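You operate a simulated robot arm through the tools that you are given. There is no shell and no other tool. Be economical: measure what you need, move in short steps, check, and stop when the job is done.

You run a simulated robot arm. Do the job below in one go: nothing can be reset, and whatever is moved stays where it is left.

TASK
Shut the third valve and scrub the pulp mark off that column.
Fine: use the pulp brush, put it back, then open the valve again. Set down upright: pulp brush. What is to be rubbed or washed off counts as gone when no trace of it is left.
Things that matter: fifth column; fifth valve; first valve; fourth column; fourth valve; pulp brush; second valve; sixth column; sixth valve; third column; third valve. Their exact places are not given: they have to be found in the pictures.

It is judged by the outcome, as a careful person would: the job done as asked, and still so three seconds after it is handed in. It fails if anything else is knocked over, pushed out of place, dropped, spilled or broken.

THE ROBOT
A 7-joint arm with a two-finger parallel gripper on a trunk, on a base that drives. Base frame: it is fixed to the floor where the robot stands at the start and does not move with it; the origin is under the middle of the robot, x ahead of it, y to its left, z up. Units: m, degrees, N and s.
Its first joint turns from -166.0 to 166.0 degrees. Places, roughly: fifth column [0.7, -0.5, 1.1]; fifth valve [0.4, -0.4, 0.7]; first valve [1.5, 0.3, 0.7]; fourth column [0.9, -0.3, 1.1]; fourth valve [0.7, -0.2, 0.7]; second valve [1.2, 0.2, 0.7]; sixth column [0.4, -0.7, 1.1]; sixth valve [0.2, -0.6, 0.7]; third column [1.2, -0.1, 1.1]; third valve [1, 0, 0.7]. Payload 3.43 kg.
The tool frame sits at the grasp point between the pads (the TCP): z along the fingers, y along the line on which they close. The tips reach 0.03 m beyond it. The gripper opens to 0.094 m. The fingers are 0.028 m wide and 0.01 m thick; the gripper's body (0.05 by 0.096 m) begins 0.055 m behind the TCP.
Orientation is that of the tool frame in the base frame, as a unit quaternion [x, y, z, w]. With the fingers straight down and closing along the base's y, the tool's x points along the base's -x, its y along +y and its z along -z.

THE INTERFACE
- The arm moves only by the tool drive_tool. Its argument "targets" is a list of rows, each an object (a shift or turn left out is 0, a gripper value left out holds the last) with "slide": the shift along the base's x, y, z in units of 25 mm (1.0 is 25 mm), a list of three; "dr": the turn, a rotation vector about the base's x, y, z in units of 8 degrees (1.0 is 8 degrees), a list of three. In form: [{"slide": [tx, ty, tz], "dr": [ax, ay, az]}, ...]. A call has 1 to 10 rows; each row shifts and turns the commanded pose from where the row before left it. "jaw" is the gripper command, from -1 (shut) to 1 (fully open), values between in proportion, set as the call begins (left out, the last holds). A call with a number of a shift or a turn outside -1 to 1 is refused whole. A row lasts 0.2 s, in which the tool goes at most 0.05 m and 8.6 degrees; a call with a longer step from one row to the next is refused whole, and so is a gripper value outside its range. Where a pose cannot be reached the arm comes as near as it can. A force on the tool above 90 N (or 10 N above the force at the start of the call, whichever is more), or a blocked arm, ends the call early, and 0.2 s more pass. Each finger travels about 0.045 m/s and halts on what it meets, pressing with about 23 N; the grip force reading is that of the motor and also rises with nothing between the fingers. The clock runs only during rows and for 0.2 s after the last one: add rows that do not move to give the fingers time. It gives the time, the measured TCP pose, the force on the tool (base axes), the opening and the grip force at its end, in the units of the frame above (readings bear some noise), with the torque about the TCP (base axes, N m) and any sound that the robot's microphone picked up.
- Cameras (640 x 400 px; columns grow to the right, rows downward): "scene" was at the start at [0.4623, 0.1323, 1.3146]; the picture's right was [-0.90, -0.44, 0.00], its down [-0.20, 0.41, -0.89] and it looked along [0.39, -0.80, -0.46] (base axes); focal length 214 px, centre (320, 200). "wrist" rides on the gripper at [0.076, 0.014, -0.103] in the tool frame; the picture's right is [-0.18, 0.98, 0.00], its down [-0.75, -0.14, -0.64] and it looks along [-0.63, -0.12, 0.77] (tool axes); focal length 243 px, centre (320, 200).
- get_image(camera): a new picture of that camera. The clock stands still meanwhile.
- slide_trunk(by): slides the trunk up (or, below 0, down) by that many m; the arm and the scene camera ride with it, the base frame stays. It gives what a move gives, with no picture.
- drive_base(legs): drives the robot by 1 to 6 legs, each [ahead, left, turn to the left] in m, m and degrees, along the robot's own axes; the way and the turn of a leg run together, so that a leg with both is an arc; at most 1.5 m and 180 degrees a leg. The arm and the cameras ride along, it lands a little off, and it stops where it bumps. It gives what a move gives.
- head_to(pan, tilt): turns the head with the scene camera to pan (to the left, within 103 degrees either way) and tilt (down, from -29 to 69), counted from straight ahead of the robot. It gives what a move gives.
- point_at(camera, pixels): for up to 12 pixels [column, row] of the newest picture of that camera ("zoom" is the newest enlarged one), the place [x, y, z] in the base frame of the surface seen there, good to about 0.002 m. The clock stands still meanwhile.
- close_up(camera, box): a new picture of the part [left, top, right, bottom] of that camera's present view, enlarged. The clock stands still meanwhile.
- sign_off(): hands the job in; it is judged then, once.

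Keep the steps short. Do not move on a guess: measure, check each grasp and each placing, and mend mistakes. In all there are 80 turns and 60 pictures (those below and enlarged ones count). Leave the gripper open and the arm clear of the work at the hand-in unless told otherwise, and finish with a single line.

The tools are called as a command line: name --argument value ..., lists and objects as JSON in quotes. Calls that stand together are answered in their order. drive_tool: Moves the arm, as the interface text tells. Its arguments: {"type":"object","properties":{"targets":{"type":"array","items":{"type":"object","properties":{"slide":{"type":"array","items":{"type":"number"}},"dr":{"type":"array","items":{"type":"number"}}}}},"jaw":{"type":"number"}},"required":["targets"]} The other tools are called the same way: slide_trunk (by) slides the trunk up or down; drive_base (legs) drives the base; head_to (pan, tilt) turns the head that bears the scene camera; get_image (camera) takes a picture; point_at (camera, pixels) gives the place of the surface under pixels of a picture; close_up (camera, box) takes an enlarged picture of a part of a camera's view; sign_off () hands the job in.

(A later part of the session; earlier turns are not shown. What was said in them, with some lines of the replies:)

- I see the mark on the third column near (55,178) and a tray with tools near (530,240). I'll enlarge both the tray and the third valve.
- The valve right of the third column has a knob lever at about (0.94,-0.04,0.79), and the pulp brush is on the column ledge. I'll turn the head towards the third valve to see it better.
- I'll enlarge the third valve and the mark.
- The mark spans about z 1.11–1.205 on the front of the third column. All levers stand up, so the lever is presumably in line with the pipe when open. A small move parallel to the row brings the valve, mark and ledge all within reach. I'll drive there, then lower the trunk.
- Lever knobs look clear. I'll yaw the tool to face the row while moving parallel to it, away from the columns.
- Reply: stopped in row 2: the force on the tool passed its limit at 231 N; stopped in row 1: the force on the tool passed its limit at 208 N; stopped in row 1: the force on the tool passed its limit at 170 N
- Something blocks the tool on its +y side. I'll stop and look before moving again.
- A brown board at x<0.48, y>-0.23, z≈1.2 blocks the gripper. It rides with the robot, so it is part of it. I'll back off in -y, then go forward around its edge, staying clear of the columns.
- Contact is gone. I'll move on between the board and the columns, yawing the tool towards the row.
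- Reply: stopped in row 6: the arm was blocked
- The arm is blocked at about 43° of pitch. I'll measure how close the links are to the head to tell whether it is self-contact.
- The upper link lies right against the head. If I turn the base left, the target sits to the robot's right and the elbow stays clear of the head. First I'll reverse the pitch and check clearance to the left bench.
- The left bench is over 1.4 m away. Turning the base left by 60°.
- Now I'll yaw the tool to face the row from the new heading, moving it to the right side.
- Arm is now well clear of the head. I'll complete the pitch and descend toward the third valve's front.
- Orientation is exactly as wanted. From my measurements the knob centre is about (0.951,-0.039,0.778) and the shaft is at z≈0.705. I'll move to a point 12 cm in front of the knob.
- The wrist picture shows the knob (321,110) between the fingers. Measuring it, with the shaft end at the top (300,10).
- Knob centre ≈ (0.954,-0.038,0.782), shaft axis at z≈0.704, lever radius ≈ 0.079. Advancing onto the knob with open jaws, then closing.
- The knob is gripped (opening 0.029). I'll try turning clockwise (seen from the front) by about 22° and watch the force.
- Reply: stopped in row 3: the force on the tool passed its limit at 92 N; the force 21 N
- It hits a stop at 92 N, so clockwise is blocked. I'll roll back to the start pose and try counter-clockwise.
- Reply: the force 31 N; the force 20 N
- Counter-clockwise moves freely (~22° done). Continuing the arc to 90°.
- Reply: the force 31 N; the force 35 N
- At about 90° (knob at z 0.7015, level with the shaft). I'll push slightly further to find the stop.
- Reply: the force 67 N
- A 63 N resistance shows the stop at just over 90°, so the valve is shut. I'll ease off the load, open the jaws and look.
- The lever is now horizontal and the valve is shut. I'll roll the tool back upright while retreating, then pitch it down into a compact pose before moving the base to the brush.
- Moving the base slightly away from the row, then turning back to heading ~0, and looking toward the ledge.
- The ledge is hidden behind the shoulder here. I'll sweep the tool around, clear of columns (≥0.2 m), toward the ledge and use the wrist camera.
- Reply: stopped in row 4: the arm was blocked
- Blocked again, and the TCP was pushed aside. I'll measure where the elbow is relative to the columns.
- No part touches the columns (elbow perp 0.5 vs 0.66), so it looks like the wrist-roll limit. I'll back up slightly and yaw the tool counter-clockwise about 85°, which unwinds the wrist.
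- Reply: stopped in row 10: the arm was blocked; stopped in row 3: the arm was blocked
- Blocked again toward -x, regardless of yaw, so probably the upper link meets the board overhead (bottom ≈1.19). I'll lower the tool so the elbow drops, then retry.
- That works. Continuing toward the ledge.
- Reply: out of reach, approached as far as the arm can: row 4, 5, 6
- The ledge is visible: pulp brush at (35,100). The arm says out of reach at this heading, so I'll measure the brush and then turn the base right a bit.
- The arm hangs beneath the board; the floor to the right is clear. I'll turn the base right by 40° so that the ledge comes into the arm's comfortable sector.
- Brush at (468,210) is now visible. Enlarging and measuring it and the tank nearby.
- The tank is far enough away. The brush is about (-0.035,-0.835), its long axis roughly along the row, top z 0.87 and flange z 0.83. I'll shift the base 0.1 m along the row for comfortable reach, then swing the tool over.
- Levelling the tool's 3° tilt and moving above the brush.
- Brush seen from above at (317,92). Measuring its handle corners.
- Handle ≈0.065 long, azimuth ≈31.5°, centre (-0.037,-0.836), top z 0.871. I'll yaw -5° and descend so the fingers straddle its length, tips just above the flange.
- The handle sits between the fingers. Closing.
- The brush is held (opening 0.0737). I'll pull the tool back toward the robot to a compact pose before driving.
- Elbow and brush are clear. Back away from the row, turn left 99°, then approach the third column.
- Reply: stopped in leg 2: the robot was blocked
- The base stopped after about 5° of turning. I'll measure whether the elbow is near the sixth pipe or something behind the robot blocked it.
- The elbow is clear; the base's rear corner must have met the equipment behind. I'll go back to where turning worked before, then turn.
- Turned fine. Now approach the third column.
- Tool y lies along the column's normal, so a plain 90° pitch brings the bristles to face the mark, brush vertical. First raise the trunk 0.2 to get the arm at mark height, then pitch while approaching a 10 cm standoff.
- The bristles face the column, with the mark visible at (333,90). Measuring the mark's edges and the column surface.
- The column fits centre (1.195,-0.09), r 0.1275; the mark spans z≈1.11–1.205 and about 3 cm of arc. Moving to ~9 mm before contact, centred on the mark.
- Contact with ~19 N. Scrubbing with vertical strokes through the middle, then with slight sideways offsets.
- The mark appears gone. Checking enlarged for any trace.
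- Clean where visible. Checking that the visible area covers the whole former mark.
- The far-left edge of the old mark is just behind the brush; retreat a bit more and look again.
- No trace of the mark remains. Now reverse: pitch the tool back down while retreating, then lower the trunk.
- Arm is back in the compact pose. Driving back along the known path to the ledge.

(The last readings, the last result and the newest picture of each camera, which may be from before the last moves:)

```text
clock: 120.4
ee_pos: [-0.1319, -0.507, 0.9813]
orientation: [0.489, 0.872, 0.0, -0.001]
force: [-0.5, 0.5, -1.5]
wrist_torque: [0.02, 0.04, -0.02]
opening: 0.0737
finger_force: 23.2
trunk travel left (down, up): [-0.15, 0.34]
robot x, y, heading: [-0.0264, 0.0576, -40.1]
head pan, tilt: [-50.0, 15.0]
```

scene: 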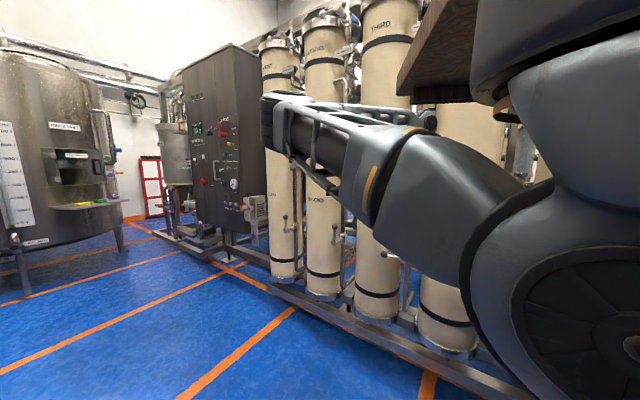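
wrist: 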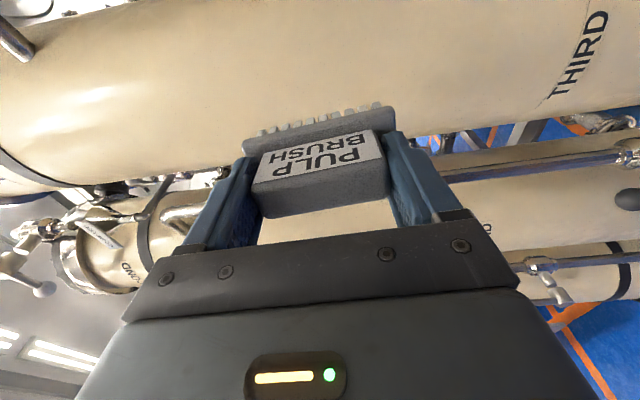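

Pose matches the earlier one. Extending over the ledge to (-0.037,-0.836).

drive_tool --targets '[{"slide": [0.2, -0.95, 0]}, {"slide": [0.2, -0.95, 0]}, {"slide": [0.2, -0.95, 0]}, {"slide": [0.2, -0.95, 0]}, {"slide": [0.2, -0.95, 0]}, {"slide": [0.2, -0.95, 0]}, {"slide": [0.2, -0.95, 0]}, {"slide": [0.2, -0.95, 0]}, {"slide": [0.2, -0.95, 0]}, {"slide": [0.2, -0.95, 0]}]'

drive_tool --targets '[{"slide": [0.45, -0.915, 0]}, {"slide": [0.45, -0.915, 0]}, {"slide": [0.45, -0.915, 0]}, {"slide": [0.45, -0.915, 0]}, {}]'

get_image --camera "wrist"

```text
clock: 122.6
ee_pos: [-0.0827, -0.7454, 0.9823]
orientation: [0.49, 0.872, 0.0, 0.0]
force: [0.5, 0.2, -0.5]
wrist_torque: [-0.02, -0.03, -0.03]
opening: 0.0736
finger_force: 22.8
trunk travel left (down, up): [-0.15, 0.34]
robot x, y, heading: [-0.029, 0.0562, -40.4]
head pan, tilt: [-50.0, 15.0]
```

```text
clock: 123.8
ee_pos: [-0.0399, -0.8352, 0.9817]
orientation: [0.489, 0.872, 0.0, 0.0]
force: [0.6, 0.0, -0.4]
wrist_torque: [0.04, 0.01, 0.0]
opening: 0.0737
finger_force: 23.1
trunk travel left (down, up): [-0.15, 0.34]
robot x, y, heading: [-0.0269, 0.0596, -40.4]
head pan, tilt: [-50.0, 15.0]
```

```text
8 pictures are left
```

wrist: 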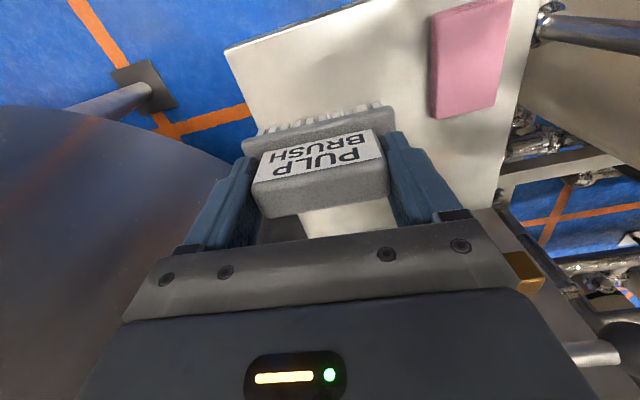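

Same view as at pick-up. Lowering to the pick height (z 0.867).

drive_tool --targets '[{"slide": [0.1, 0, -1]}, {"slide": [0, 0, -1]}, {"slide": [0, 0, -1]}, {"slide": [0, 0, -0.9]}, {"slide": [0, 0, -0.4]}, {"slide": [0, 0, -0.25]}, {}]'

```text
clock: 125.4
ee_pos: [-0.0347, -0.8364, 0.8673]
orientation: [0.489, 0.872, 0.001, 0.0]
force: [0.1, 0.8, 0.0]
wrist_torque: [-0.02, 0.03, -0.01]
opening: 0.0737
finger_force: 23.0
trunk travel left (down, up): [-0.15, 0.34]
robot x, y, heading: [-0.0265, 0.0571, -40.2]
head pan, tilt: [-50.0, 15.0]
```

drive_tool --targets '[{"slide": [0, 0, -0.06]}, {"slide": [0, 0, -0.03]}, {}]'

```text
clock: 126.2
ee_pos: [-0.0355, -0.8363, 0.8659]
orientation: [0.49, 0.872, -0.001, 0.001]
force: [-0.1, -0.4, -0.8]
wrist_torque: [0.02, 0.02, -0.03]
opening: 0.0735
finger_force: 22.9
trunk travel left (down, up): [-0.15, 0.34]
robot x, y, heading: [-0.0238, 0.0609, -40.3]
head pan, tilt: [-50.0, 15.0]
```

drive_tool --targets '[{"slide": [0, 0, -0.04]}, {"slide": [0, 0, -0.04]}, {}]'

close_up --camera "wrist" --box '[220, 80, 420, 205]'

```text
clock: 127.0
ee_pos: [-0.036, -0.8356, 0.8643]
orientation: [0.49, 0.872, 0.0, 0.0]
force: [0.0, 0.1, -0.8]
wrist_torque: [0.0, -0.02, 0.01]
opening: 0.0736
finger_force: 22.3
trunk travel left (down, up): [-0.15, 0.34]
robot x, y, heading: [-0.0249, 0.0574, -40.2]
head pan, tilt: [-50.0, 15.0]
```

```text
3.20 times, centred on (320, 142) of wrist
```

zoom: 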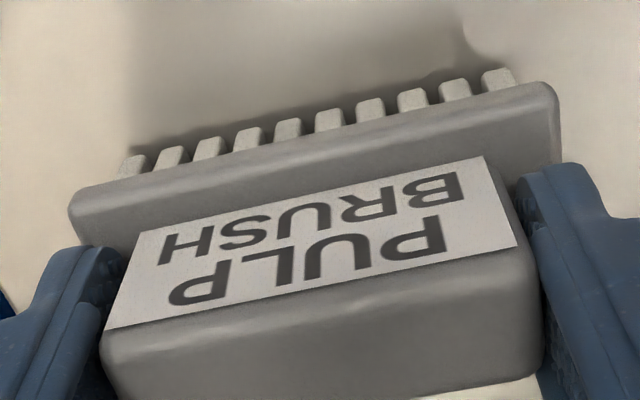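

point_at --camera "zoom" --pixels '[[300, 330], [250, 370], [450, 310], [330, 140], [120, 200], [540, 110], [60, 80], [350, 20]]'

```text
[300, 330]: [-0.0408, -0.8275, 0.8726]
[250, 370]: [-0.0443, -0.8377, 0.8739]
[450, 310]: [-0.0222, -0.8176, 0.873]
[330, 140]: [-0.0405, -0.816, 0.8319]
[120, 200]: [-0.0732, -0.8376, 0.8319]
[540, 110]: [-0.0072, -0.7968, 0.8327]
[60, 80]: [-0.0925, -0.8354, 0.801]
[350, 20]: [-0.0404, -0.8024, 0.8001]
```

The brush slid ~2–3 mm into the grip while scrubbing: its top is at 0.8735 vs 0.871 originally. Lowering the last couple of millimetres.

drive_tool --targets '[{"slide": [0, 0, -0.04]}, {"slide": [0, 0, -0.04]}, {"slide": [0, 0, -0.02]}, {}]'

```text
clock: 128.0
ee_pos: [-0.0361, -0.836, 0.8625]
orientation: [0.489, 0.872, 0.0, 0.0]
force: [0.8, -0.3, -1.6]
wrist_torque: [0.01, 0.01, -0.01]
opening: 0.0735
finger_force: 23.4
trunk travel left (down, up): [-0.15, 0.34]
robot x, y, heading: [-0.0265, 0.0594, -40.3]
head pan, tilt: [-50.0, 15.0]
```

drive_tool --targets '[{"slide": [0, 0, -0.03]}, {"slide": [0, 0, -0.03]}, {}]'

```text
clock: 128.8
ee_pos: [-0.0343, -0.8349, 0.862]
orientation: [0.489, 0.872, -0.001, 0.0]
force: [-1.8, -2.0, 8.5]
wrist_torque: [0.08, 0.1, 0.05]
opening: 0.0735
finger_force: 22.7
trunk travel left (down, up): [-0.15, 0.34]
robot x, y, heading: [-0.031, 0.0559, -40.2]
head pan, tilt: [-50.0, 15.0]
```

Contact (8.5 N up). Opening the jaws and lifting straight up.

drive_tool --targets '[{"slide": [0, 0, 0.02]}, {}, {}, {}]' --jaw 1

drive_tool --targets '[{"slide": [0, 0, 0.5]}, {"slide": [0, 0, 0.8]}, {"slide": [0, 0, 1]}, {"slide": [0, 0, 1]}, {"slide": [0, 0, 1]}, {"slide": [0, 0, 0.5]}]'

get_image --camera "wrist"

point_at --camera "wrist" --pixels '[[281, 99], [351, 92], [316, 105], [320, 110]]'

```text
clock: 129.8
ee_pos: [-0.0349, -0.8361, 0.8595]
orientation: [0.489, 0.872, 0.0, 0.0]
force: [-0.8, 0.2, -0.7]
wrist_torque: [0.0, 0.02, -0.05]
opening: 0.0942
finger_force: 0.0
trunk travel left (down, up): [-0.15, 0.34]
robot x, y, heading: [-0.0287, 0.0579, -40.2]
head pan, tilt: [-50.0, 15.0]
```

```text
clock: 131.2
ee_pos: [-0.0337, -0.8355, 0.9808]
orientation: [0.49, 0.872, 0.0, 0.001]
force: [0.0, -0.4, -0.3]
wrist_torque: [0.0, -0.02, 0.03]
opening: 0.0938
finger_force: 0.1
trunk travel left (down, up): [-0.15, 0.34]
robot x, y, heading: [-0.0285, 0.0584, -40.1]
head pan, tilt: [-50.0, 15.0]
```

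```text
6 pictures are left
```

wrist: 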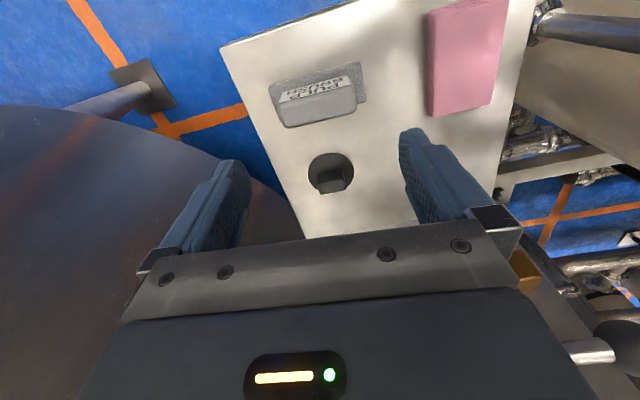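

```text
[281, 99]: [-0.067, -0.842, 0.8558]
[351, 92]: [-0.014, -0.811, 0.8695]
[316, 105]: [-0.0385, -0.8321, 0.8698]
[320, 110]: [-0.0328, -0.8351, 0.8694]
```

The brush stands upright in its original place. Pulling the arm back to the compact pose for driving to the valve.

drive_tool --targets '[{"slide": [-0.45, 0.915, 0]}, {"slide": [-0.45, 0.915, 0]}, {"slide": [-0.45, 0.915, 0]}, {"slide": [-0.45, 0.915, 0]}, {"slide": [-0.2, 0.95, 0]}, {"slide": [-0.2, 0.95, 0]}, {"slide": [-0.2, 0.95, 0]}, {"slide": [-0.2, 0.95, 0]}, {"slide": [-0.2, 0.95, 0]}, {"slide": [-0.2, 0.95, 0]}]'

drive_tool --targets '[{"slide": [-0.2, 0.95, 0]}, {"slide": [-0.2, 0.95, 0]}, {"slide": [-0.2, 0.95, 0]}, {"slide": [-0.2, 0.95, 0]}]'

drive_base --legs '[[0.003, 0.099, 0], [0, 0, 95.6]]'

```text
clock: 133.4
ee_pos: [-0.1099, -0.5998, 0.9811]
orientation: [0.489, 0.872, 0.0, -0.001]
force: [0.1, -1.1, 0.3]
wrist_torque: [0.0, -0.01, -0.02]
opening: 0.094
finger_force: 0.1
trunk travel left (down, up): [-0.15, 0.34]
robot x, y, heading: [-0.0287, 0.0568, -40.0]
head pan, tilt: [-50.0, 15.0]
```

```text
clock: 134.4
ee_pos: [-0.1291, -0.5054, 0.9808]
orientation: [0.489, 0.872, 0.001, -0.001]
force: [-0.1, 0.3, -0.1]
wrist_torque: [-0.01, 0.02, -0.02]
opening: 0.094
finger_force: 0.0
trunk travel left (down, up): [-0.15, 0.34]
robot x, y, heading: [-0.0242, 0.0573, -40.3]
head pan, tilt: [-50.0, 15.0]
```

```text
clock: 139.6
ee_pos: [0.6117, 0.0887, 0.9819]
orientation: [-0.322, 0.947, 0.0, 0.0]
force: [0.7, 0.5, 0.6]
wrist_torque: [0.0, 0.02, 0.0]
opening: 0.0939
finger_force: 0.0
trunk travel left (down, up): [-0.15, 0.34]
robot x, y, heading: [0.0424, 0.1332, 55.8]
head pan, tilt: [-50.0, 15.0]
```

Moving the base to its valve-turning position and pitching the tool toward the shut lever's knob (≈(1.0145,0.006,0.70)).

drive_base --legs '[[-0.028, -0.089, 0]]'

drive_tool --targets '[{"slide": [0.7, 0.5, -0.4], "dr": [-0.75, -0.5625, 0]}, {"slide": [0.7, 0.5, -0.4], "dr": [-0.75, -0.5625, 0]}, {"slide": [0.7, 0.5, -0.4], "dr": [-0.75, -0.5625, 0]}, {"slide": [0.7, 0.5, -0.4], "dr": [-0.75, -0.5625, 0]}, {"slide": [0.7, 0.5, -0.4], "dr": [-0.75, -0.5625, 0]}, {"slide": [0.7, 0.5, -0.4], "dr": [-0.75, -0.5625, 0]}]'

drive_tool --targets '[{"slide": [0.7, 0.1, -0.9], "dr": [-0.75, -0.5625, 0]}, {"slide": [0.7, 0.1, -0.9], "dr": [-0.75, -0.5625, 0]}, {"slide": [0.7, 0.1, -0.9], "dr": [-0.75, -0.5625, 0]}, {"slide": [0.7, 0.1, -0.9], "dr": [-0.75, -0.5625, 0]}, {"slide": [0.7, 0.1, -0.9], "dr": [-0.75, -0.5625, 0]}, {"slide": [0.7, 0.1, -0.9], "dr": [-0.75, -0.5625, 0]}]'

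```text
clock: 140.7
ee_pos: [0.6702, 0.0125, 0.9825]
orientation: [-0.32, 0.948, 0.0, -0.001]
force: [-0.2, 0.5, 0.0]
wrist_torque: [-0.04, 0.01, 0.02]
opening: 0.0943
finger_force: 0.1
trunk travel left (down, up): [-0.15, 0.34]
robot x, y, heading: [0.0993, 0.0576, 55.8]
head pan, tilt: [-50.0, 15.0]
```

```text
clock: 142.1
ee_pos: [0.775, 0.089, 0.9208]
orientation: [-0.295, 0.875, -0.365, 0.119]
force: [0.0, -0.1, 1.3]
wrist_torque: [0.03, 0.01, 0.01]
opening: 0.0942
finger_force: 0.1
trunk travel left (down, up): [-0.15, 0.34]
robot x, y, heading: [0.0955, 0.0561, 55.4]
head pan, tilt: [-50.0, 15.0]
```

```text
clock: 143.5
ee_pos: [0.8803, 0.1042, 0.7868]
orientation: [0.226, -0.669, 0.672, -0.222]
force: [-0.4, -1.2, 0.7]
wrist_torque: [0.03, 0.01, -0.03]
opening: 0.094
finger_force: 0.1
trunk travel left (down, up): [-0.15, 0.34]
robot x, y, heading: [0.1002, 0.0581, 55.4]
head pan, tilt: [-50.0, 15.0]
```

Orientation right. Moving to 12 cm in front of the knob and looking.

drive_tool --targets '[{"slide": [0.62, -0.02, -0.87]}, {"slide": [0.62, -0.02, -0.87]}, {"slide": [0.62, -0.02, -0.87]}, {"slide": [0.62, -0.02, -0.87]}]'

get_image --camera "wrist"

```text
clock: 144.5
ee_pos: [0.9431, 0.1022, 0.7002]
orientation: [0.226, -0.669, 0.672, -0.222]
force: [0.6, -0.2, 0.1]
wrist_torque: [0.0, 0.0, -0.01]
opening: 0.0941
finger_force: 0.1
trunk travel left (down, up): [-0.15, 0.34]
robot x, y, heading: [0.1011, 0.0562, 55.5]
head pan, tilt: [-50.0, 15.0]
```

```text
5 pictures are left
```

wrist: 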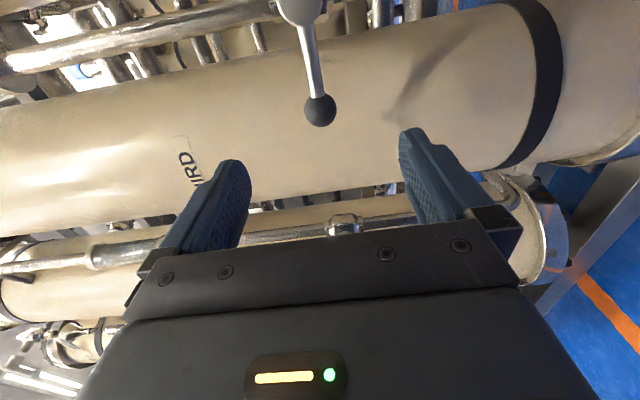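

The knob (320,110) is centred between the fingers. Advancing and gripping.

drive_tool --targets '[{"slide": [0.477, -0.637, -0.02]}, {"slide": [0.477, -0.637, -0.02]}, {"slide": [0.477, -0.637, -0.02]}, {"slide": [0.477, -0.637, -0.02]}, {"slide": [0.477, -0.637, -0.02]}, {"slide": [0.477, -0.637, -0.02]}]'

drive_tool --targets '[{}, {}, {}, {}, {}, {}]' --jaw -1

```text
clock: 145.9
ee_pos: [1.0133, 0.0058, 0.6965]
orientation: [0.226, -0.669, 0.672, -0.221]
force: [-0.1, 1.1, -0.6]
wrist_torque: [0.01, 0.0, -0.01]
opening: 0.094
finger_force: 0.1
trunk travel left (down, up): [-0.15, 0.34]
robot x, y, heading: [0.0976, 0.0558, 55.4]
head pan, tilt: [-50.0, 15.0]
```

```text
clock: 147.3
ee_pos: [1.0152, 0.0046, 0.6997]
orientation: [0.226, -0.669, 0.672, -0.222]
force: [10.5, -1.2, 14.0]
wrist_torque: [-0.05, 0.0, -0.07]
opening: 0.0295
finger_force: 44.8
trunk travel left (down, up): [-0.15, 0.34]
robot x, y, heading: [0.1023, 0.0563, 55.6]
head pan, tilt: [-50.0, 15.0]
```

Gripped (0.0295). Turning the lever back up along the arc.

drive_tool --targets '[{"slide": [-0.022, -0.016, 0.412], "dr": [0.5625, -0.75, 0]}, {"slide": [-0.065, -0.049, 0.405], "dr": [0.5625, -0.75, 0]}, {"slide": [-0.106, -0.08, 0.392], "dr": [0.5625, -0.75, 0]}, {"slide": [-0.146, -0.11, 0.371], "dr": [0.5625, -0.75, 0]}, {"slide": [-0.183, -0.137, 0.344], "dr": [0.5625, -0.75, 0]}, {"slide": [-0.218, -0.164, 0.311], "dr": [0.5625, -0.75, 0]}]'

drive_tool --targets '[{"slide": [-0.249, -0.187, 0.273], "dr": [0.5625, -0.75, 0]}, {"slide": [-0.275, -0.206, 0.229], "dr": [0.5625, -0.75, 0]}, {"slide": [-0.297, -0.223, 0.183], "dr": [0.5625, -0.75, 0]}, {"slide": [-0.314, -0.235, 0.133], "dr": [0.5625, -0.75, 0]}, {"slide": [-0.324, -0.243, 0.081], "dr": [0.5625, -0.75, 0]}, {"slide": [-0.33, -0.247, 0.027], "dr": [0.5625, -0.75, 0]}]'

```text
clock: 148.7
ee_pos: [0.9973, -0.0075, 0.7545]
orientation: [0.048, 0.705, -0.535, 0.463]
force: [16.4, 13.3, 12.5]
wrist_torque: [-0.21, -0.67, 0.36]
opening: 0.0292
finger_force: 44.3
trunk travel left (down, up): [-0.15, 0.34]
robot x, y, heading: [0.0968, 0.0571, 55.4]
head pan, tilt: [-50.0, 15.0]
```

```text
clock: 150.1
ee_pos: [0.9518, -0.042, 0.7785]
orientation: [0.313, 0.634, -0.317, 0.631]
force: [6.2, 18.6, 16.8]
wrist_torque: [-0.28, 0.39, 0.07]
opening: 0.0298
finger_force: 45.0
trunk travel left (down, up): [-0.15, 0.34]
robot x, y, heading: [0.0998, 0.0585, 55.4]
head pan, tilt: [-50.0, 15.0]
```

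The knob is back at its original position, slightly against the open stop. Releasing and retreating.

drive_tool --targets '[{}, {}, {}, {}, {}, {}, {}]' --jaw 1

drive_tool --targets '[{"slide": [-0.48, 0.64, 0]}, {"slide": [-0.48, 0.64, 0]}, {"slide": [-0.48, 0.64, 0]}, {"slide": [-0.48, 0.64, 0]}, {"slide": [-0.48, 0.64, 0]}, {"slide": [-0.48, 0.64, 0]}]'

get_image --camera "wrist"

point_at --camera "wrist" --pixels '[[321, 110], [300, 10], [315, 70]]'

```text
clock: 151.7
ee_pos: [0.9511, -0.043, 0.7776]
orientation: [0.313, 0.634, -0.319, 0.631]
force: [0.5, 0.4, -0.1]
wrist_torque: [-0.02, -0.01, -0.03]
opening: 0.0942
finger_force: 0.0
trunk travel left (down, up): [-0.15, 0.34]
robot x, y, heading: [0.0998, 0.0589, 55.8]
head pan, tilt: [-50.0, 15.0]
```

```text
clock: 153.1
ee_pos: [0.8802, 0.0522, 0.7778]
orientation: [0.314, 0.634, -0.318, 0.631]
force: [0.1, -0.1, 0.3]
wrist_torque: [0.03, -0.04, -0.02]
opening: 0.094
finger_force: 0.2
trunk travel left (down, up): [-0.15, 0.34]
robot x, y, heading: [0.1015, 0.0561, 55.6]
head pan, tilt: [-50.0, 15.0]
```

```text
4 pictures are left
```

wrist: 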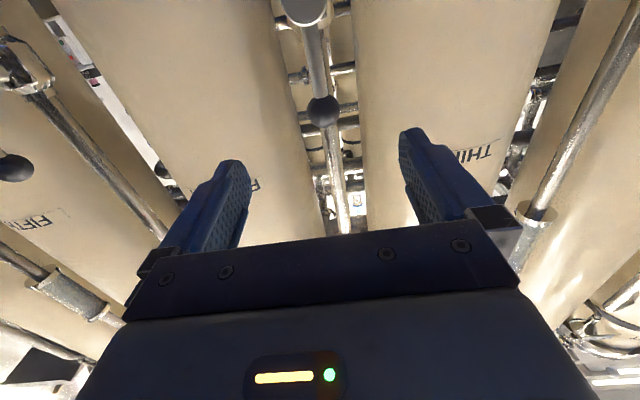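

```text
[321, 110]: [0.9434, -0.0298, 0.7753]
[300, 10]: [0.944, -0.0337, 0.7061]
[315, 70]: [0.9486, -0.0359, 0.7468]
```

The lever is upright again as at the start. I'll retreat further and take a final look at the column and valve.

drive_tool --targets '[{"slide": [-0.6, 0.6, 0.5]}, {"slide": [-0.6, 0.6, 0.6]}, {"slide": [-0.6, 0.4, 0.6]}, {"slide": [-0.6, 0.2, 0.6]}, {"slide": [-0.6, 0.2, 0.6]}]'

head_to --pan -80 --tilt 10

get_image --camera "scene"

```text
clock: 154.3
ee_pos: [0.8046, 0.1035, 0.8502]
orientation: [0.314, 0.634, -0.32, 0.63]
force: [-0.2, -0.5, -0.2]
wrist_torque: [0.0, 0.02, -0.01]
opening: 0.094
finger_force: 0.1
trunk travel left (down, up): [-0.15, 0.34]
robot x, y, heading: [0.0978, 0.0595, 55.9]
head pan, tilt: [-50.0, 15.0]
```

```text
clock: 155.3
ee_pos: [0.805, 0.1048, 0.85]
orientation: [0.314, 0.634, -0.318, 0.631]
force: [-0.7, 0.4, 0.6]
wrist_torque: [-0.02, 0.01, 0.01]
opening: 0.0942
finger_force: 0.2
trunk travel left (down, up): [-0.15, 0.34]
robot x, y, heading: [0.0963, 0.0572, 55.7]
head pan, tilt: [-80.0, 10.0]
```

```text
3 pictures are left
```

scene: 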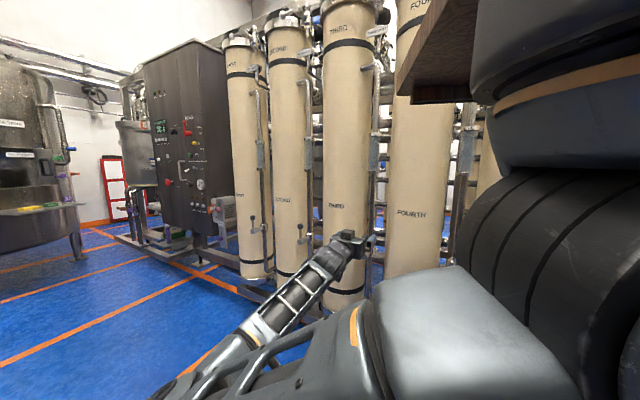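

close_up --camera "scene" --box '[300, 80, 412, 230]'

```text
2.67 times, centred on (356, 155) of scene
```

zoom: 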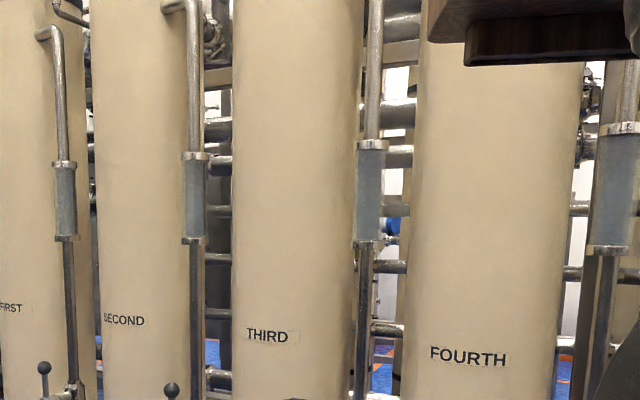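

The third column is clean, the brush is back upright, the valve is open again, and the gripper is open and clear. Handing in.

sign_off

```text
The job is handed in.
```

The third valve was shut, the pulp mark was scrubbed off the third column with no trace left, the pulp brush was set back upright on its ledge, and the valve was opened again.
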